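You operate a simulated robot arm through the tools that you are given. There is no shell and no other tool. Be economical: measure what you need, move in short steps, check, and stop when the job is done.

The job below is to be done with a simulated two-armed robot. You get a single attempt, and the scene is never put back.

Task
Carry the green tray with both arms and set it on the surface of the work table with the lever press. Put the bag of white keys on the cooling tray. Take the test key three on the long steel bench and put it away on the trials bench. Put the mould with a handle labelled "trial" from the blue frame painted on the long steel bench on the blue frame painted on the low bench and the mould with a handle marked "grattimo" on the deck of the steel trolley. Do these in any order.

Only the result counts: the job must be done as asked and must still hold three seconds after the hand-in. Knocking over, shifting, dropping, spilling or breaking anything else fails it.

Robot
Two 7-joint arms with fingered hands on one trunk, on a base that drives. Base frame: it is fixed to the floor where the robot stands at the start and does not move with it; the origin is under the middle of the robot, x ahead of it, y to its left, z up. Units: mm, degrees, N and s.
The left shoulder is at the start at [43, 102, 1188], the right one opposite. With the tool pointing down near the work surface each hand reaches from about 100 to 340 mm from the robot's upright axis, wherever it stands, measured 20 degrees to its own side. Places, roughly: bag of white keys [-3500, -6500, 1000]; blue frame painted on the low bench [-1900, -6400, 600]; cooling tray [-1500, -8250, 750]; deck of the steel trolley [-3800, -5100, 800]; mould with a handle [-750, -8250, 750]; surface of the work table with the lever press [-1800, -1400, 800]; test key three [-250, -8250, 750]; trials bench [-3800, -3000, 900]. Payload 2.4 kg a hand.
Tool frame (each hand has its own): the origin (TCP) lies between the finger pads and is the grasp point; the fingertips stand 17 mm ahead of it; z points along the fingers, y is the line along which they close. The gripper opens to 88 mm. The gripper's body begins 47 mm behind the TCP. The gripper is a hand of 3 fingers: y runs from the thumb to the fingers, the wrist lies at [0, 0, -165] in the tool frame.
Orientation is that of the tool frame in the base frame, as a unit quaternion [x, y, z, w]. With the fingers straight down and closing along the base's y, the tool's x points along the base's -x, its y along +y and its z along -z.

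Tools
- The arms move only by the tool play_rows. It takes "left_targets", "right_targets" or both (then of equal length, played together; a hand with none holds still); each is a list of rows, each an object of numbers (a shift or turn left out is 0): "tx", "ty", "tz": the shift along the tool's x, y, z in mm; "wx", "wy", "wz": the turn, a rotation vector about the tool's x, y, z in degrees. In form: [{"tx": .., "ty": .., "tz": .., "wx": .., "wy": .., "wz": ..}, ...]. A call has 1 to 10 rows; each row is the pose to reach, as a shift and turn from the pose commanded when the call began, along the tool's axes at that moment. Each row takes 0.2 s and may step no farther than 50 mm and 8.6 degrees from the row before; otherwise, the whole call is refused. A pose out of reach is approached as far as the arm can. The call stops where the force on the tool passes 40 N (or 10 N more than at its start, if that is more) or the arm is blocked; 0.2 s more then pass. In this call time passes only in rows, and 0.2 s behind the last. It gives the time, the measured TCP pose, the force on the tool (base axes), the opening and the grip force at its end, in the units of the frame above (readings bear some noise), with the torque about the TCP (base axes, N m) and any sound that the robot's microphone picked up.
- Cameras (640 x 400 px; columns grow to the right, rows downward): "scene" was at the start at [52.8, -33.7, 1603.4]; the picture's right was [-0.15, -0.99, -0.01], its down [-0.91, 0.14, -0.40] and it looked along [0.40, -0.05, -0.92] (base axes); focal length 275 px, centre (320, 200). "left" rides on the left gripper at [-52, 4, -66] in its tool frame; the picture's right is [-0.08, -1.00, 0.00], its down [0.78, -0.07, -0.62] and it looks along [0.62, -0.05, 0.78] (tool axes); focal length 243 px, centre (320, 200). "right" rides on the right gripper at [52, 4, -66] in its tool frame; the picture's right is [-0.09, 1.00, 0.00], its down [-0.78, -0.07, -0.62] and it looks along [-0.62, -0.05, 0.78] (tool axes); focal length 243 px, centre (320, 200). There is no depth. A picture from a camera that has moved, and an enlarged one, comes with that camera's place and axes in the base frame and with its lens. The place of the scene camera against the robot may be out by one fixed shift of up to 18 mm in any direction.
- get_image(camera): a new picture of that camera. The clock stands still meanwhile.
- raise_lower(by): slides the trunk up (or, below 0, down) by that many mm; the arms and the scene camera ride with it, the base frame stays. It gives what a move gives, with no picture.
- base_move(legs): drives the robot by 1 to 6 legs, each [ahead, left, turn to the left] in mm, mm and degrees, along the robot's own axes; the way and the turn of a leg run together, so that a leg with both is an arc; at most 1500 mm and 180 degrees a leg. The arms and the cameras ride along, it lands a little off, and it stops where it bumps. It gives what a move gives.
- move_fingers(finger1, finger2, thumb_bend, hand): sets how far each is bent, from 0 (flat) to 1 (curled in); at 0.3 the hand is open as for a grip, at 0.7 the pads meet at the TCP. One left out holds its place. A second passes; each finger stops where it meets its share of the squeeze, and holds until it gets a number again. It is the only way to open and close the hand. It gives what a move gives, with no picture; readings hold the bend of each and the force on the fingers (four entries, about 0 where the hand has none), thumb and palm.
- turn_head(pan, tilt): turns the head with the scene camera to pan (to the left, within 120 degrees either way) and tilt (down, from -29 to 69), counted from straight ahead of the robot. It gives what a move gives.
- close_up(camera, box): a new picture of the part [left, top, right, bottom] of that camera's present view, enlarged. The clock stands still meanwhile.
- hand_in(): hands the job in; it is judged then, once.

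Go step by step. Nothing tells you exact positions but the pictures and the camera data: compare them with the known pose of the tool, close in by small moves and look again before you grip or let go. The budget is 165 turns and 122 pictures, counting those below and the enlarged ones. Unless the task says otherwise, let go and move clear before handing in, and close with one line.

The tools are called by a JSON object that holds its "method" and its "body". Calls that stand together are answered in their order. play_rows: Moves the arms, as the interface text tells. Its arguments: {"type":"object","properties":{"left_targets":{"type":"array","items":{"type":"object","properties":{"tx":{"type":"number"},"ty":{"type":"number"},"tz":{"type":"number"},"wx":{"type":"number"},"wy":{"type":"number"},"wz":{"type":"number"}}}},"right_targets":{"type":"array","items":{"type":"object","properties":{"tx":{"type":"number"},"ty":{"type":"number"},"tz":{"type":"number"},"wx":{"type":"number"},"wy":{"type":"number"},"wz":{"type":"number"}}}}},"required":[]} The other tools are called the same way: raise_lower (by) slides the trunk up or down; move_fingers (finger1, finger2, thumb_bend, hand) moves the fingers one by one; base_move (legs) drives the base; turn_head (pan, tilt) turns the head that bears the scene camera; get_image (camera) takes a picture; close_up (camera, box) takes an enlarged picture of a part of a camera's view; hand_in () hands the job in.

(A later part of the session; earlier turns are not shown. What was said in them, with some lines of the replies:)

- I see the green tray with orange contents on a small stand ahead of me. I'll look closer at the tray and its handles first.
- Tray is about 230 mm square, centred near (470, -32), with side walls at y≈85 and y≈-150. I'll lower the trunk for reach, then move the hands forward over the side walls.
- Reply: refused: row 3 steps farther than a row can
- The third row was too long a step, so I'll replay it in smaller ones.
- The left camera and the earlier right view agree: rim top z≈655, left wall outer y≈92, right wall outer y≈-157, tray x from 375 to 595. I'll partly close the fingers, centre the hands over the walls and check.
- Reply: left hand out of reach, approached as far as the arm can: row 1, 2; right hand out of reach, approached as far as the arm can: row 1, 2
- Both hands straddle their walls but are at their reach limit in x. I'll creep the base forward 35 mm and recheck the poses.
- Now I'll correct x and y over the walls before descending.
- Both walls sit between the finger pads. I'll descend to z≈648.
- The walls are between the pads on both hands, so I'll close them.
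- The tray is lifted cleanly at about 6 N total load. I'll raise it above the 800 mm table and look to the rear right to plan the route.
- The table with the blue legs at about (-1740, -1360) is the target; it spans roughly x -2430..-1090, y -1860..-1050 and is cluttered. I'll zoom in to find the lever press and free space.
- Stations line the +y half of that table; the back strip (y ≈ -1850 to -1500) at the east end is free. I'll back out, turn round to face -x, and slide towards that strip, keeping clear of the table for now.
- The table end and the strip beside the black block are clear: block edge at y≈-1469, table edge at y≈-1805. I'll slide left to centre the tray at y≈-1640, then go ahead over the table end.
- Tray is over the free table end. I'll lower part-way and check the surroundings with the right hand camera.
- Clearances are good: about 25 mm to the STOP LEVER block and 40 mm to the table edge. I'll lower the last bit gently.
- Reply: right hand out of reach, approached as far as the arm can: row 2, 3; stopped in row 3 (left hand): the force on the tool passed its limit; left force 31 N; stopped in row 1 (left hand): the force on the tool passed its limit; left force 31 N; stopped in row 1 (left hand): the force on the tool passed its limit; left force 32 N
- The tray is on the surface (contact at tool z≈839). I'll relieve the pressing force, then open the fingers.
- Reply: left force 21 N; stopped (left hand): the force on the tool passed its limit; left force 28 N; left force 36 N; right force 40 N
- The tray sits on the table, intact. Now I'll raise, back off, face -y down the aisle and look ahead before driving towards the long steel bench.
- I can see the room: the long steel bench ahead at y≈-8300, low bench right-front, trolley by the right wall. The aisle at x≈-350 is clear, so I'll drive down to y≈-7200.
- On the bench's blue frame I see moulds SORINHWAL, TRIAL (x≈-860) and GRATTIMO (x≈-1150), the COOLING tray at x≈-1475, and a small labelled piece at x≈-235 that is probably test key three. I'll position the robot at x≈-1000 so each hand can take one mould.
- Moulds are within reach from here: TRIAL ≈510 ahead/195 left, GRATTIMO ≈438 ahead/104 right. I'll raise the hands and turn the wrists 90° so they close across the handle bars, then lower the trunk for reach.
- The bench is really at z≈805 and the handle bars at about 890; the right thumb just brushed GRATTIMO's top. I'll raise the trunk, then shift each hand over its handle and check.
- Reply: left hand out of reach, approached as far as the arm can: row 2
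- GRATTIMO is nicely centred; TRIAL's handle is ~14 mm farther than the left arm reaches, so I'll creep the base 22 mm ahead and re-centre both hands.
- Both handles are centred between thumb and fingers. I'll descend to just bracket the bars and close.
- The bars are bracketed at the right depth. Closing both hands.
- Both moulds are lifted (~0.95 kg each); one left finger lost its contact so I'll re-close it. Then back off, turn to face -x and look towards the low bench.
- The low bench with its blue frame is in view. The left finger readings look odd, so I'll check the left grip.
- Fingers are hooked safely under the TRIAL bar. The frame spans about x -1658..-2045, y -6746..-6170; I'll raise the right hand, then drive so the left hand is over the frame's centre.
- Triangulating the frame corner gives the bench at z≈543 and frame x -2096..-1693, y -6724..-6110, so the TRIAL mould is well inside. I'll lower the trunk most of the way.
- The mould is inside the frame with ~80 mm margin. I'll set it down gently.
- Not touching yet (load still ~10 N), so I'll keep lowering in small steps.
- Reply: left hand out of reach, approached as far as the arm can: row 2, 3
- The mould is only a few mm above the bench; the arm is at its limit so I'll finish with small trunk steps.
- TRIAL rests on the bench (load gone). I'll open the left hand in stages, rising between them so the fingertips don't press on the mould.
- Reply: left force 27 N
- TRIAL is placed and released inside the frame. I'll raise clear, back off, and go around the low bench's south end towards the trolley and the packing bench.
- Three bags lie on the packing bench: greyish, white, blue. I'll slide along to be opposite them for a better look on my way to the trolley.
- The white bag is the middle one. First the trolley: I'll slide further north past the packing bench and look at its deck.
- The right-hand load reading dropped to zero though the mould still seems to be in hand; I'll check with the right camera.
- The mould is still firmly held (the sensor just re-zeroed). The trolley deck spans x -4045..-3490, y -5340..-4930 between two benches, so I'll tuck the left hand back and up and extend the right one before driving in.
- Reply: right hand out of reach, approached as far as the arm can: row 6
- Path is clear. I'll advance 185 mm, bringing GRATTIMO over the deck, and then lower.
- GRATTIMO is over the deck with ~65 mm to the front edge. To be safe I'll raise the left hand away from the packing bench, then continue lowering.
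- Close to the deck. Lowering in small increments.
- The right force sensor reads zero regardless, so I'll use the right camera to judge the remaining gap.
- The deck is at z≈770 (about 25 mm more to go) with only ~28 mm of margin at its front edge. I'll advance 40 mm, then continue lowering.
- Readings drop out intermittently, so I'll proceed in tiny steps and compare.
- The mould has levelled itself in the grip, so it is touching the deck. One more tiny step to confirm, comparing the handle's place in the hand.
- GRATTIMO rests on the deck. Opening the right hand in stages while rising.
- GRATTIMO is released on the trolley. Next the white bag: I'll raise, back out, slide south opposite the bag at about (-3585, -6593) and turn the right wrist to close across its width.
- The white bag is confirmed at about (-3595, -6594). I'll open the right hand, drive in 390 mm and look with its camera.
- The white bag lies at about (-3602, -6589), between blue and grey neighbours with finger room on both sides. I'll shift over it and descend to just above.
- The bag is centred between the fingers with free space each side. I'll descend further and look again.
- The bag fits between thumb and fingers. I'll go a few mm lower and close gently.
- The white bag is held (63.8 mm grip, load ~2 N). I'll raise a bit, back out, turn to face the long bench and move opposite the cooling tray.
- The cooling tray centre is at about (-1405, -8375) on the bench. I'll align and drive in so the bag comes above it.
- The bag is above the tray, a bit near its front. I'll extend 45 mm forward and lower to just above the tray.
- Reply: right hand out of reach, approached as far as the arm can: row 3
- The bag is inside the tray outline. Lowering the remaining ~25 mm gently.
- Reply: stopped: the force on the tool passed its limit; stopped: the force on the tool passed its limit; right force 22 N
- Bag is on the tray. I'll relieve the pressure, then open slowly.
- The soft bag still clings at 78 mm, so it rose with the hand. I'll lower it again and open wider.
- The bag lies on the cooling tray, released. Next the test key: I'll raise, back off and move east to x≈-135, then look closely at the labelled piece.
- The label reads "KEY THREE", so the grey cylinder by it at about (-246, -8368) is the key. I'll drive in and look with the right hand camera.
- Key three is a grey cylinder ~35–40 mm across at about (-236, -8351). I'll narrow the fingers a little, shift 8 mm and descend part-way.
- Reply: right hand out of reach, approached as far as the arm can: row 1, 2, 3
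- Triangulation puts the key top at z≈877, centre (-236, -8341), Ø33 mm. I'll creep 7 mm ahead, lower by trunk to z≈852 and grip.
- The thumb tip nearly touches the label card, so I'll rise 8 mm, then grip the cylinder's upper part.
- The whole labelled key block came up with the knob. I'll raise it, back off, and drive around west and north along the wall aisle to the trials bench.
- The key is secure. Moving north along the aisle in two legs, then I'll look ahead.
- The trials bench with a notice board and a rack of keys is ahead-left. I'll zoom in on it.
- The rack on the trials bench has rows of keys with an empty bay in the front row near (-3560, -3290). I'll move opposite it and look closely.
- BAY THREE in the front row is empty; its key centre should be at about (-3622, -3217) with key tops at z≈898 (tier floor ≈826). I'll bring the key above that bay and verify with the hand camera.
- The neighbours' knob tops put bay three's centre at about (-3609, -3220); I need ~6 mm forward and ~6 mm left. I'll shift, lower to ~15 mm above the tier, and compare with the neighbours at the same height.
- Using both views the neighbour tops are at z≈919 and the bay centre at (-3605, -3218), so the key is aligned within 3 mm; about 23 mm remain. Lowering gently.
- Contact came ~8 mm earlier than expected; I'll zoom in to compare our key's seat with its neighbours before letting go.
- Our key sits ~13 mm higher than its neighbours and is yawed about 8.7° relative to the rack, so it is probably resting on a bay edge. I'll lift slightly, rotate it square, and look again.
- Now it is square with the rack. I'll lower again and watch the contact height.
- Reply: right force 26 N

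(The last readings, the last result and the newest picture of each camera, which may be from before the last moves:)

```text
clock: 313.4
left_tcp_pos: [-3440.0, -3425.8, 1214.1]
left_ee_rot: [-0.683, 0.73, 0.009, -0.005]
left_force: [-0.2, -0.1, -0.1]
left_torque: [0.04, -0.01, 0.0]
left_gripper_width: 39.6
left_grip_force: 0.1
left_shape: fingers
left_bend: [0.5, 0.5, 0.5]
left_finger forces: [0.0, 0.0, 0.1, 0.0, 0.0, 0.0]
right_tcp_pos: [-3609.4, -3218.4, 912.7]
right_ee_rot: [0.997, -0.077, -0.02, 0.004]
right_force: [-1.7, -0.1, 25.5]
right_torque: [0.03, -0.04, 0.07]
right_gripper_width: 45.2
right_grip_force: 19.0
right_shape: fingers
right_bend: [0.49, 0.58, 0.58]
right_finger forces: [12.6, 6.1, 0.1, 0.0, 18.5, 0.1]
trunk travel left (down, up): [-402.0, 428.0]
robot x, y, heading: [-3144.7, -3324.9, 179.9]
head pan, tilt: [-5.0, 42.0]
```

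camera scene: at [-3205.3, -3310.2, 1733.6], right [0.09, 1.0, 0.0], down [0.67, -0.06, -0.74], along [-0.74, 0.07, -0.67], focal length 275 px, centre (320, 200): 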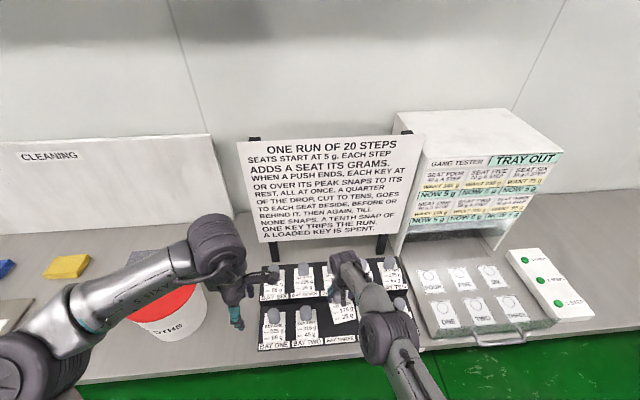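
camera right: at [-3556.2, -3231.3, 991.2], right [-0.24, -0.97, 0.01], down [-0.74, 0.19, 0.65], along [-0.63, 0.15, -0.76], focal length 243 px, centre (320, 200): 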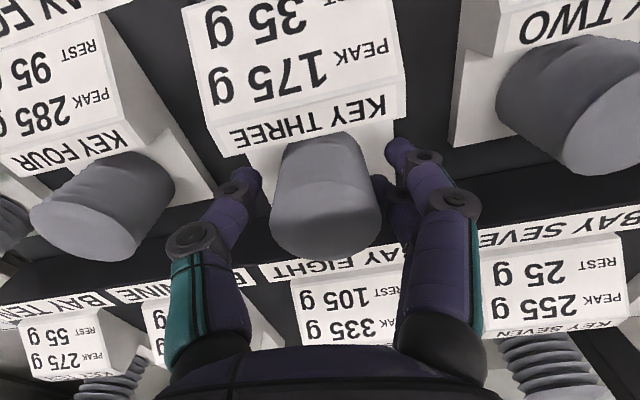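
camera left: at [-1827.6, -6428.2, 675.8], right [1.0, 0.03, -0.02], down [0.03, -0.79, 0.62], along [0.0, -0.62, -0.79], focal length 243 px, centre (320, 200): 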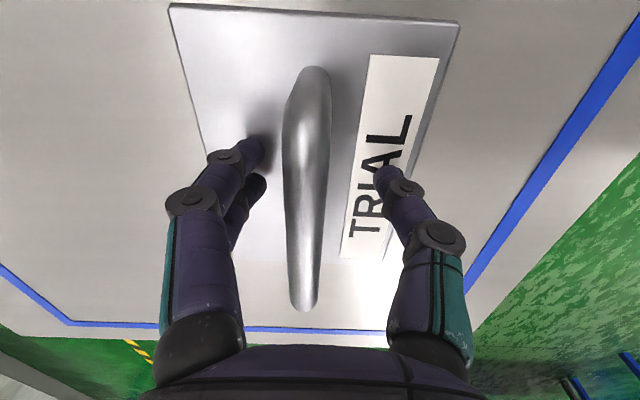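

Same contact height (≈912). I'll lift a little, shift 12 mm towards the robot, and lower again to see whether it seats lower and lines up with its label.

{"method": "raise_lower", "body": {"by": 10}}

{"method": "base_move", "body": {"legs": [[-12, 0, 0]]}}

{"method": "raise_lower", "body": {"by": -7}}

{"method": "raise_lower", "body": {"by": -3}}

{"method": "close_up", "body": {"camera": "scene", "box": [240, 240, 440, 360]}}

```text
clock: 313.9
left_tcp_pos: [-3441.4, -3424.6, 1224.3]
left_ee_rot: [-0.682, 0.731, 0.009, -0.005]
left_force: [0.2, 0.3, -0.5]
left_torque: [0.01, 0.05, -0.02]
left_gripper_width: 39.8
left_grip_force: 0.1
left_shape: fingers
left_bend: [0.5, 0.5, 0.5]
left_finger forces: [0.1, 0.1, 0.0, 0.0, 0.1, 0.0]
right_tcp_pos: [-3608.6, -3219.5, 919.2]
right_ee_rot: [0.997, -0.077, -0.016, 0.003]
right_force: [0.2, 0.0, -0.8]
right_torque: [0.01, 0.01, 0.03]
right_gripper_width: 44.7
right_grip_force: 14.9
right_shape: fingers
right_bend: [0.49, 0.58, 0.58]
right_finger forces: [7.1, 6.4, 0.1, 0.0, 16.1, 0.0]
trunk travel left (down, up): [-412.0, 418.0]
robot x, y, heading: [-3143.8, -3321.7, 179.9]
head pan, tilt: [-5.0, 42.0]
```

```text
clock: 314.7
left_tcp_pos: [-3429.0, -3423.5, 1223.7]
left_ee_rot: [-0.682, 0.731, 0.009, -0.005]
left_force: [0.5, -0.1, -0.5]
left_torque: [0.02, 0.0, 0.0]
left_gripper_width: 39.9
left_grip_force: 0.2
left_shape: fingers
left_bend: [0.5, 0.5, 0.5]
left_finger forces: [0.0, 0.0, 0.0, 0.0, 0.1, 0.0]
right_tcp_pos: [-3596.8, -3220.0, 921.0]
right_ee_rot: [0.997, -0.077, -0.018, 0.003]
right_force: [0.5, -0.2, -0.6]
right_torque: [0.01, 0.02, 0.02]
right_gripper_width: 45.0
right_grip_force: 14.1
right_shape: fingers
right_bend: [0.49, 0.58, 0.58]
right_finger forces: [7.2, 6.2, 0.1, 0.0, 16.0, 0.1]
trunk travel left (down, up): [-412.0, 418.0]
robot x, y, heading: [-3127.7, -3324.4, 179.8]
head pan, tilt: [-5.0, 42.0]
```

```text
clock: 315.3
left_tcp_pos: [-3429.9, -3424.6, 1216.0]
left_ee_rot: [-0.682, 0.731, 0.009, -0.005]
left_force: [0.3, -0.5, 0.5]
left_torque: [0.0, 0.01, -0.01]
left_gripper_width: 39.5
left_grip_force: 0.0
left_shape: fingers
left_bend: [0.5, 0.5, 0.5]
left_finger forces: [0.0, 0.0, 0.0, 0.0, 0.0, 0.0]
right_tcp_pos: [-3597.7, -3218.8, 911.5]
right_ee_rot: [0.997, -0.078, -0.018, 0.003]
right_force: [-0.3, 0.7, 6.6]
right_torque: [-0.17, -0.03, 0.04]
right_gripper_width: 44.8
right_grip_force: 15.8
right_shape: fingers
right_bend: [0.49, 0.58, 0.58]
right_finger forces: [8.8, 6.1, 0.0, 0.1, 16.1, 0.1]
trunk travel left (down, up): [-405.0, 425.0]
robot x, y, heading: [-3132.2, -3323.9, 179.7]
head pan, tilt: [-5.0, 42.0]
```

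```text
clock: 315.8
left_tcp_pos: [-3428.1, -3425.4, 1213.9]
left_ee_rot: [-0.682, 0.731, 0.009, -0.005]
left_force: [-0.8, 0.0, 0.2]
left_torque: [-0.01, -0.02, 0.02]
left_gripper_width: 39.7
left_grip_force: 0.0
left_shape: fingers
left_bend: [0.5, 0.5, 0.5]
left_finger forces: [0.1, 0.1, 0.0, 0.1, 0.1, 0.1]
right_tcp_pos: [-3598.1, -3220.2, 913.1]
right_ee_rot: [0.997, -0.077, -0.021, 0.003]
right_force: [-2.7, 0.1, 27.2]
right_torque: [0.01, -0.05, 0.04]
right_gripper_width: 45.3
right_grip_force: 19.2
right_shape: fingers
right_bend: [0.49, 0.58, 0.58]
right_finger forces: [13.6, 5.9, 0.0, 0.1, 18.6, 0.0]
trunk travel left (down, up): [-402.0, 428.0]
robot x, y, heading: [-3133.8, -3318.3, 179.7]
head pan, tilt: [-5.0, 42.0]
```

```text
3.20 times, centred on (340, 300) of scene
camera zoom: at [-3196.0, -3316.7, 1636.9], right [0.09, 1.0, 0.0], down [0.67, -0.06, -0.74], along [-0.74, 0.07, -0.67], focal length 879 px, centre (256, -120)
```

zoom: 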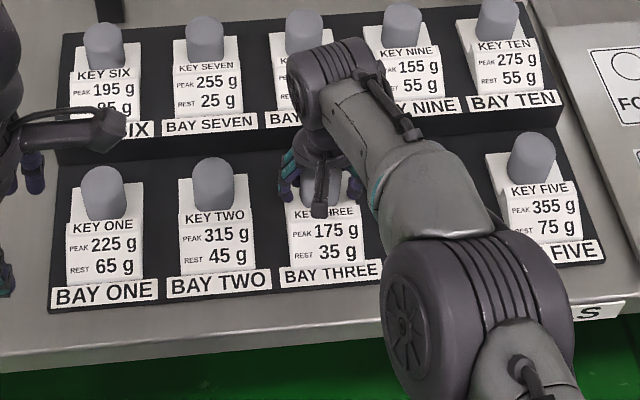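

Now it lines up exactly with its neighbours and BAY THREE, standing on the flat tier. I'll relieve the pressure and release.

{"method": "raise_lower", "body": {"by": 4}}

{"method": "move_fingers", "body": {"hand": "right", "finger1": 0.38, "finger2": 0.38, "thumb_bend": 0.38}}

{"method": "get_image", "body": {"camera": "right"}}

```text
clock: 316.3
left_tcp_pos: [-3430.3, -3425.0, 1217.4]
left_ee_rot: [-0.682, 0.731, 0.01, -0.006]
left_force: [-0.2, 0.1, -0.1]
left_torque: [-0.01, 0.04, -0.02]
left_gripper_width: 39.7
left_grip_force: 0.0
left_shape: fingers
left_bend: [0.5, 0.5, 0.5]
left_finger forces: [0.0, 0.0, 0.0, 0.0, 0.0, 0.0]
right_tcp_pos: [-3596.4, -3219.0, 912.5]
right_ee_rot: [0.997, -0.077, -0.017, 0.002]
right_force: [-2.0, -0.4, 1.6]
right_torque: [-0.12, 0.03, -0.01]
right_gripper_width: 45.0
right_grip_force: 16.1
right_shape: fingers
right_bend: [0.49, 0.58, 0.58]
right_finger forces: [9.6, 6.2, 0.0, 0.1, 16.6, 0.0]
trunk travel left (down, up): [-406.0, 424.0]
robot x, y, heading: [-3131.9, -3318.4, 179.7]
head pan, tilt: [-5.0, 42.0]
```

```text
clock: 317.3
left_tcp_pos: [-3429.1, -3425.0, 1218.7]
left_ee_rot: [-0.682, 0.732, 0.01, -0.005]
left_force: [-0.6, 0.2, 0.3]
left_torque: [0.03, -0.02, 0.0]
left_gripper_width: 39.9
left_grip_force: 0.1
left_shape: fingers
left_bend: [0.5, 0.5, 0.5]
left_finger forces: [0.0, 0.0, 0.0, 0.1, 0.1, 0.0]
right_tcp_pos: [-3596.9, -3217.7, 915.2]
right_ee_rot: [0.997, -0.078, -0.018, 0.003]
right_force: [0.5, 0.1, 0.0]
right_torque: [0.04, -0.01, -0.01]
right_gripper_width: 66.6
right_grip_force: 0.0
right_shape: fingers
right_bend: [0.38, 0.38, 0.38]
right_finger forces: [0.1, 0.0, 0.1, 0.1, 0.0, 0.1]
trunk travel left (down, up): [-406.0, 424.0]
robot x, y, heading: [-3130.6, -3320.9, 180.0]
head pan, tilt: [-5.0, 42.0]
```

```text
18 pictures are left
camera right: at [-3544.1, -3231.2, 978.3], right [-0.24, -0.97, 0.01], down [-0.74, 0.19, 0.65], along [-0.63, 0.15, -0.76], focal length 243 px, centre (320, 200)
```

right: 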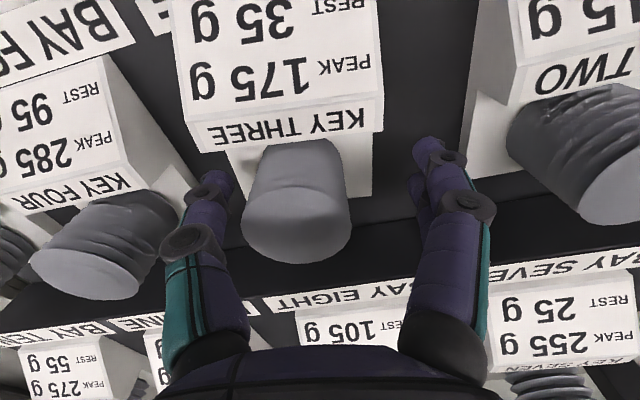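

The key stands free. I'll raise straight up, back away and check the rack.

{"method": "raise_lower", "body": {"by": 130}}

{"method": "base_move", "body": {"legs": [[-350, 0, 0]]}}

{"method": "get_image", "body": {"camera": "scene"}}

{"method": "close_up", "body": {"camera": "scene", "box": [270, 130, 430, 240]}}

```text
clock: 318.9
left_tcp_pos: [-3429.5, -3425.3, 1347.4]
left_ee_rot: [-0.682, 0.732, 0.009, -0.005]
left_force: [0.4, -0.5, 0.2]
left_torque: [0.02, 0.0, 0.04]
left_gripper_width: 39.7
left_grip_force: 0.1
left_shape: fingers
left_bend: [0.5, 0.5, 0.5]
left_finger forces: [0.0, 0.1, 0.0, 0.0, 0.0, 0.1]
right_tcp_pos: [-3597.9, -3219.1, 1043.9]
right_ee_rot: [0.997, -0.078, -0.018, 0.003]
right_force: [0.7, 0.5, -0.2]
right_torque: [0.03, -0.02, -0.02]
right_gripper_width: 66.6
right_grip_force: 0.1
right_shape: fingers
right_bend: [0.38, 0.38, 0.38]
right_finger forces: [0.1, 0.1, 0.1, 0.1, 0.0, 0.1]
trunk travel left (down, up): [-536.0, 294.0]
robot x, y, heading: [-3129.4, -3320.7, 179.8]
head pan, tilt: [-5.0, 42.0]
```

```text
clock: 321.1
left_tcp_pos: [-3079.6, -3424.6, 1347.4]
left_ee_rot: [-0.682, 0.731, 0.01, -0.005]
left_force: [0.4, -1.0, 0.1]
left_torque: [0.0, 0.02, 0.03]
left_gripper_width: 40.0
left_grip_force: 0.1
left_shape: fingers
left_bend: [0.5, 0.5, 0.5]
left_finger forces: [0.0, 0.0, 0.1, 0.0, 0.0, 0.1]
right_tcp_pos: [-3247.0, -3219.6, 1045.1]
right_ee_rot: [0.997, -0.077, -0.018, 0.003]
right_force: [-0.3, -0.5, 0.7]
right_torque: [-0.02, 0.0, 0.0]
right_gripper_width: 66.6
right_grip_force: 0.0
right_shape: fingers
right_bend: [0.38, 0.38, 0.38]
right_finger forces: [0.1, 0.0, 0.0, 0.0, 0.0, 0.1]
trunk travel left (down, up): [-536.0, 294.0]
robot x, y, heading: [-2782.9, -3324.0, 180.2]
head pan, tilt: [-5.0, 42.0]
```

```text
17 pictures are left
camera scene: at [-2847.9, -3316.6, 1770.7], right [0.09, 1.0, 0.0], down [0.67, -0.06, -0.74], along [-0.74, 0.07, -0.67], focal length 275 px, centre (320, 200)
```

scene: 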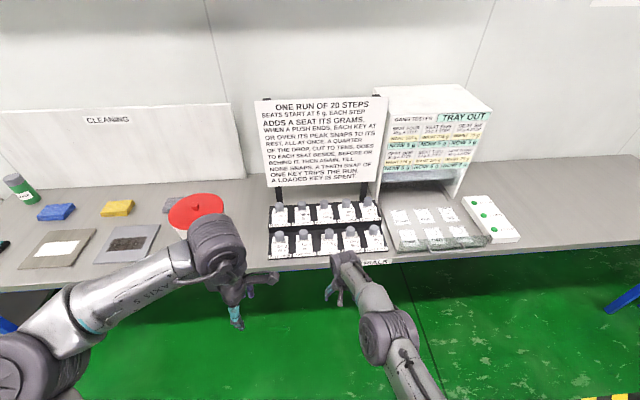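

```text
3.64 times, centred on (350, 185) of scene
camera zoom: at [-2847.9, -3316.6, 1770.7], right [0.09, 1.0, 0.0], down [0.67, -0.06, -0.74], along [-0.74, 0.07, -0.67], focal length 998 px, centre (211, 254)
```

zoom: 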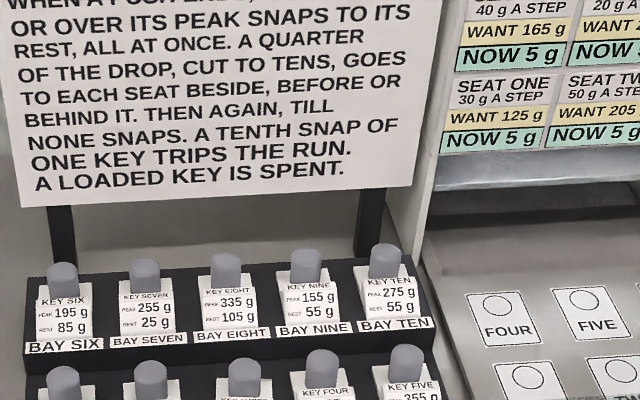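

All five keys stand in the front row with KEY THREE in its bay, and the tray, bag and both moulds were seen in place and released earlier. Handing in.

{"method": "hand_in", "body": {}}

```text
The job is handed in.
```

The job is handed in. The green tray is on the lever-press table, the white keys are on the cooling tray, and key three is in bay three on the trials bench. The "trial" mould is in the low bench's blue frame, and the "grattimo" mould is on the trolley deck.
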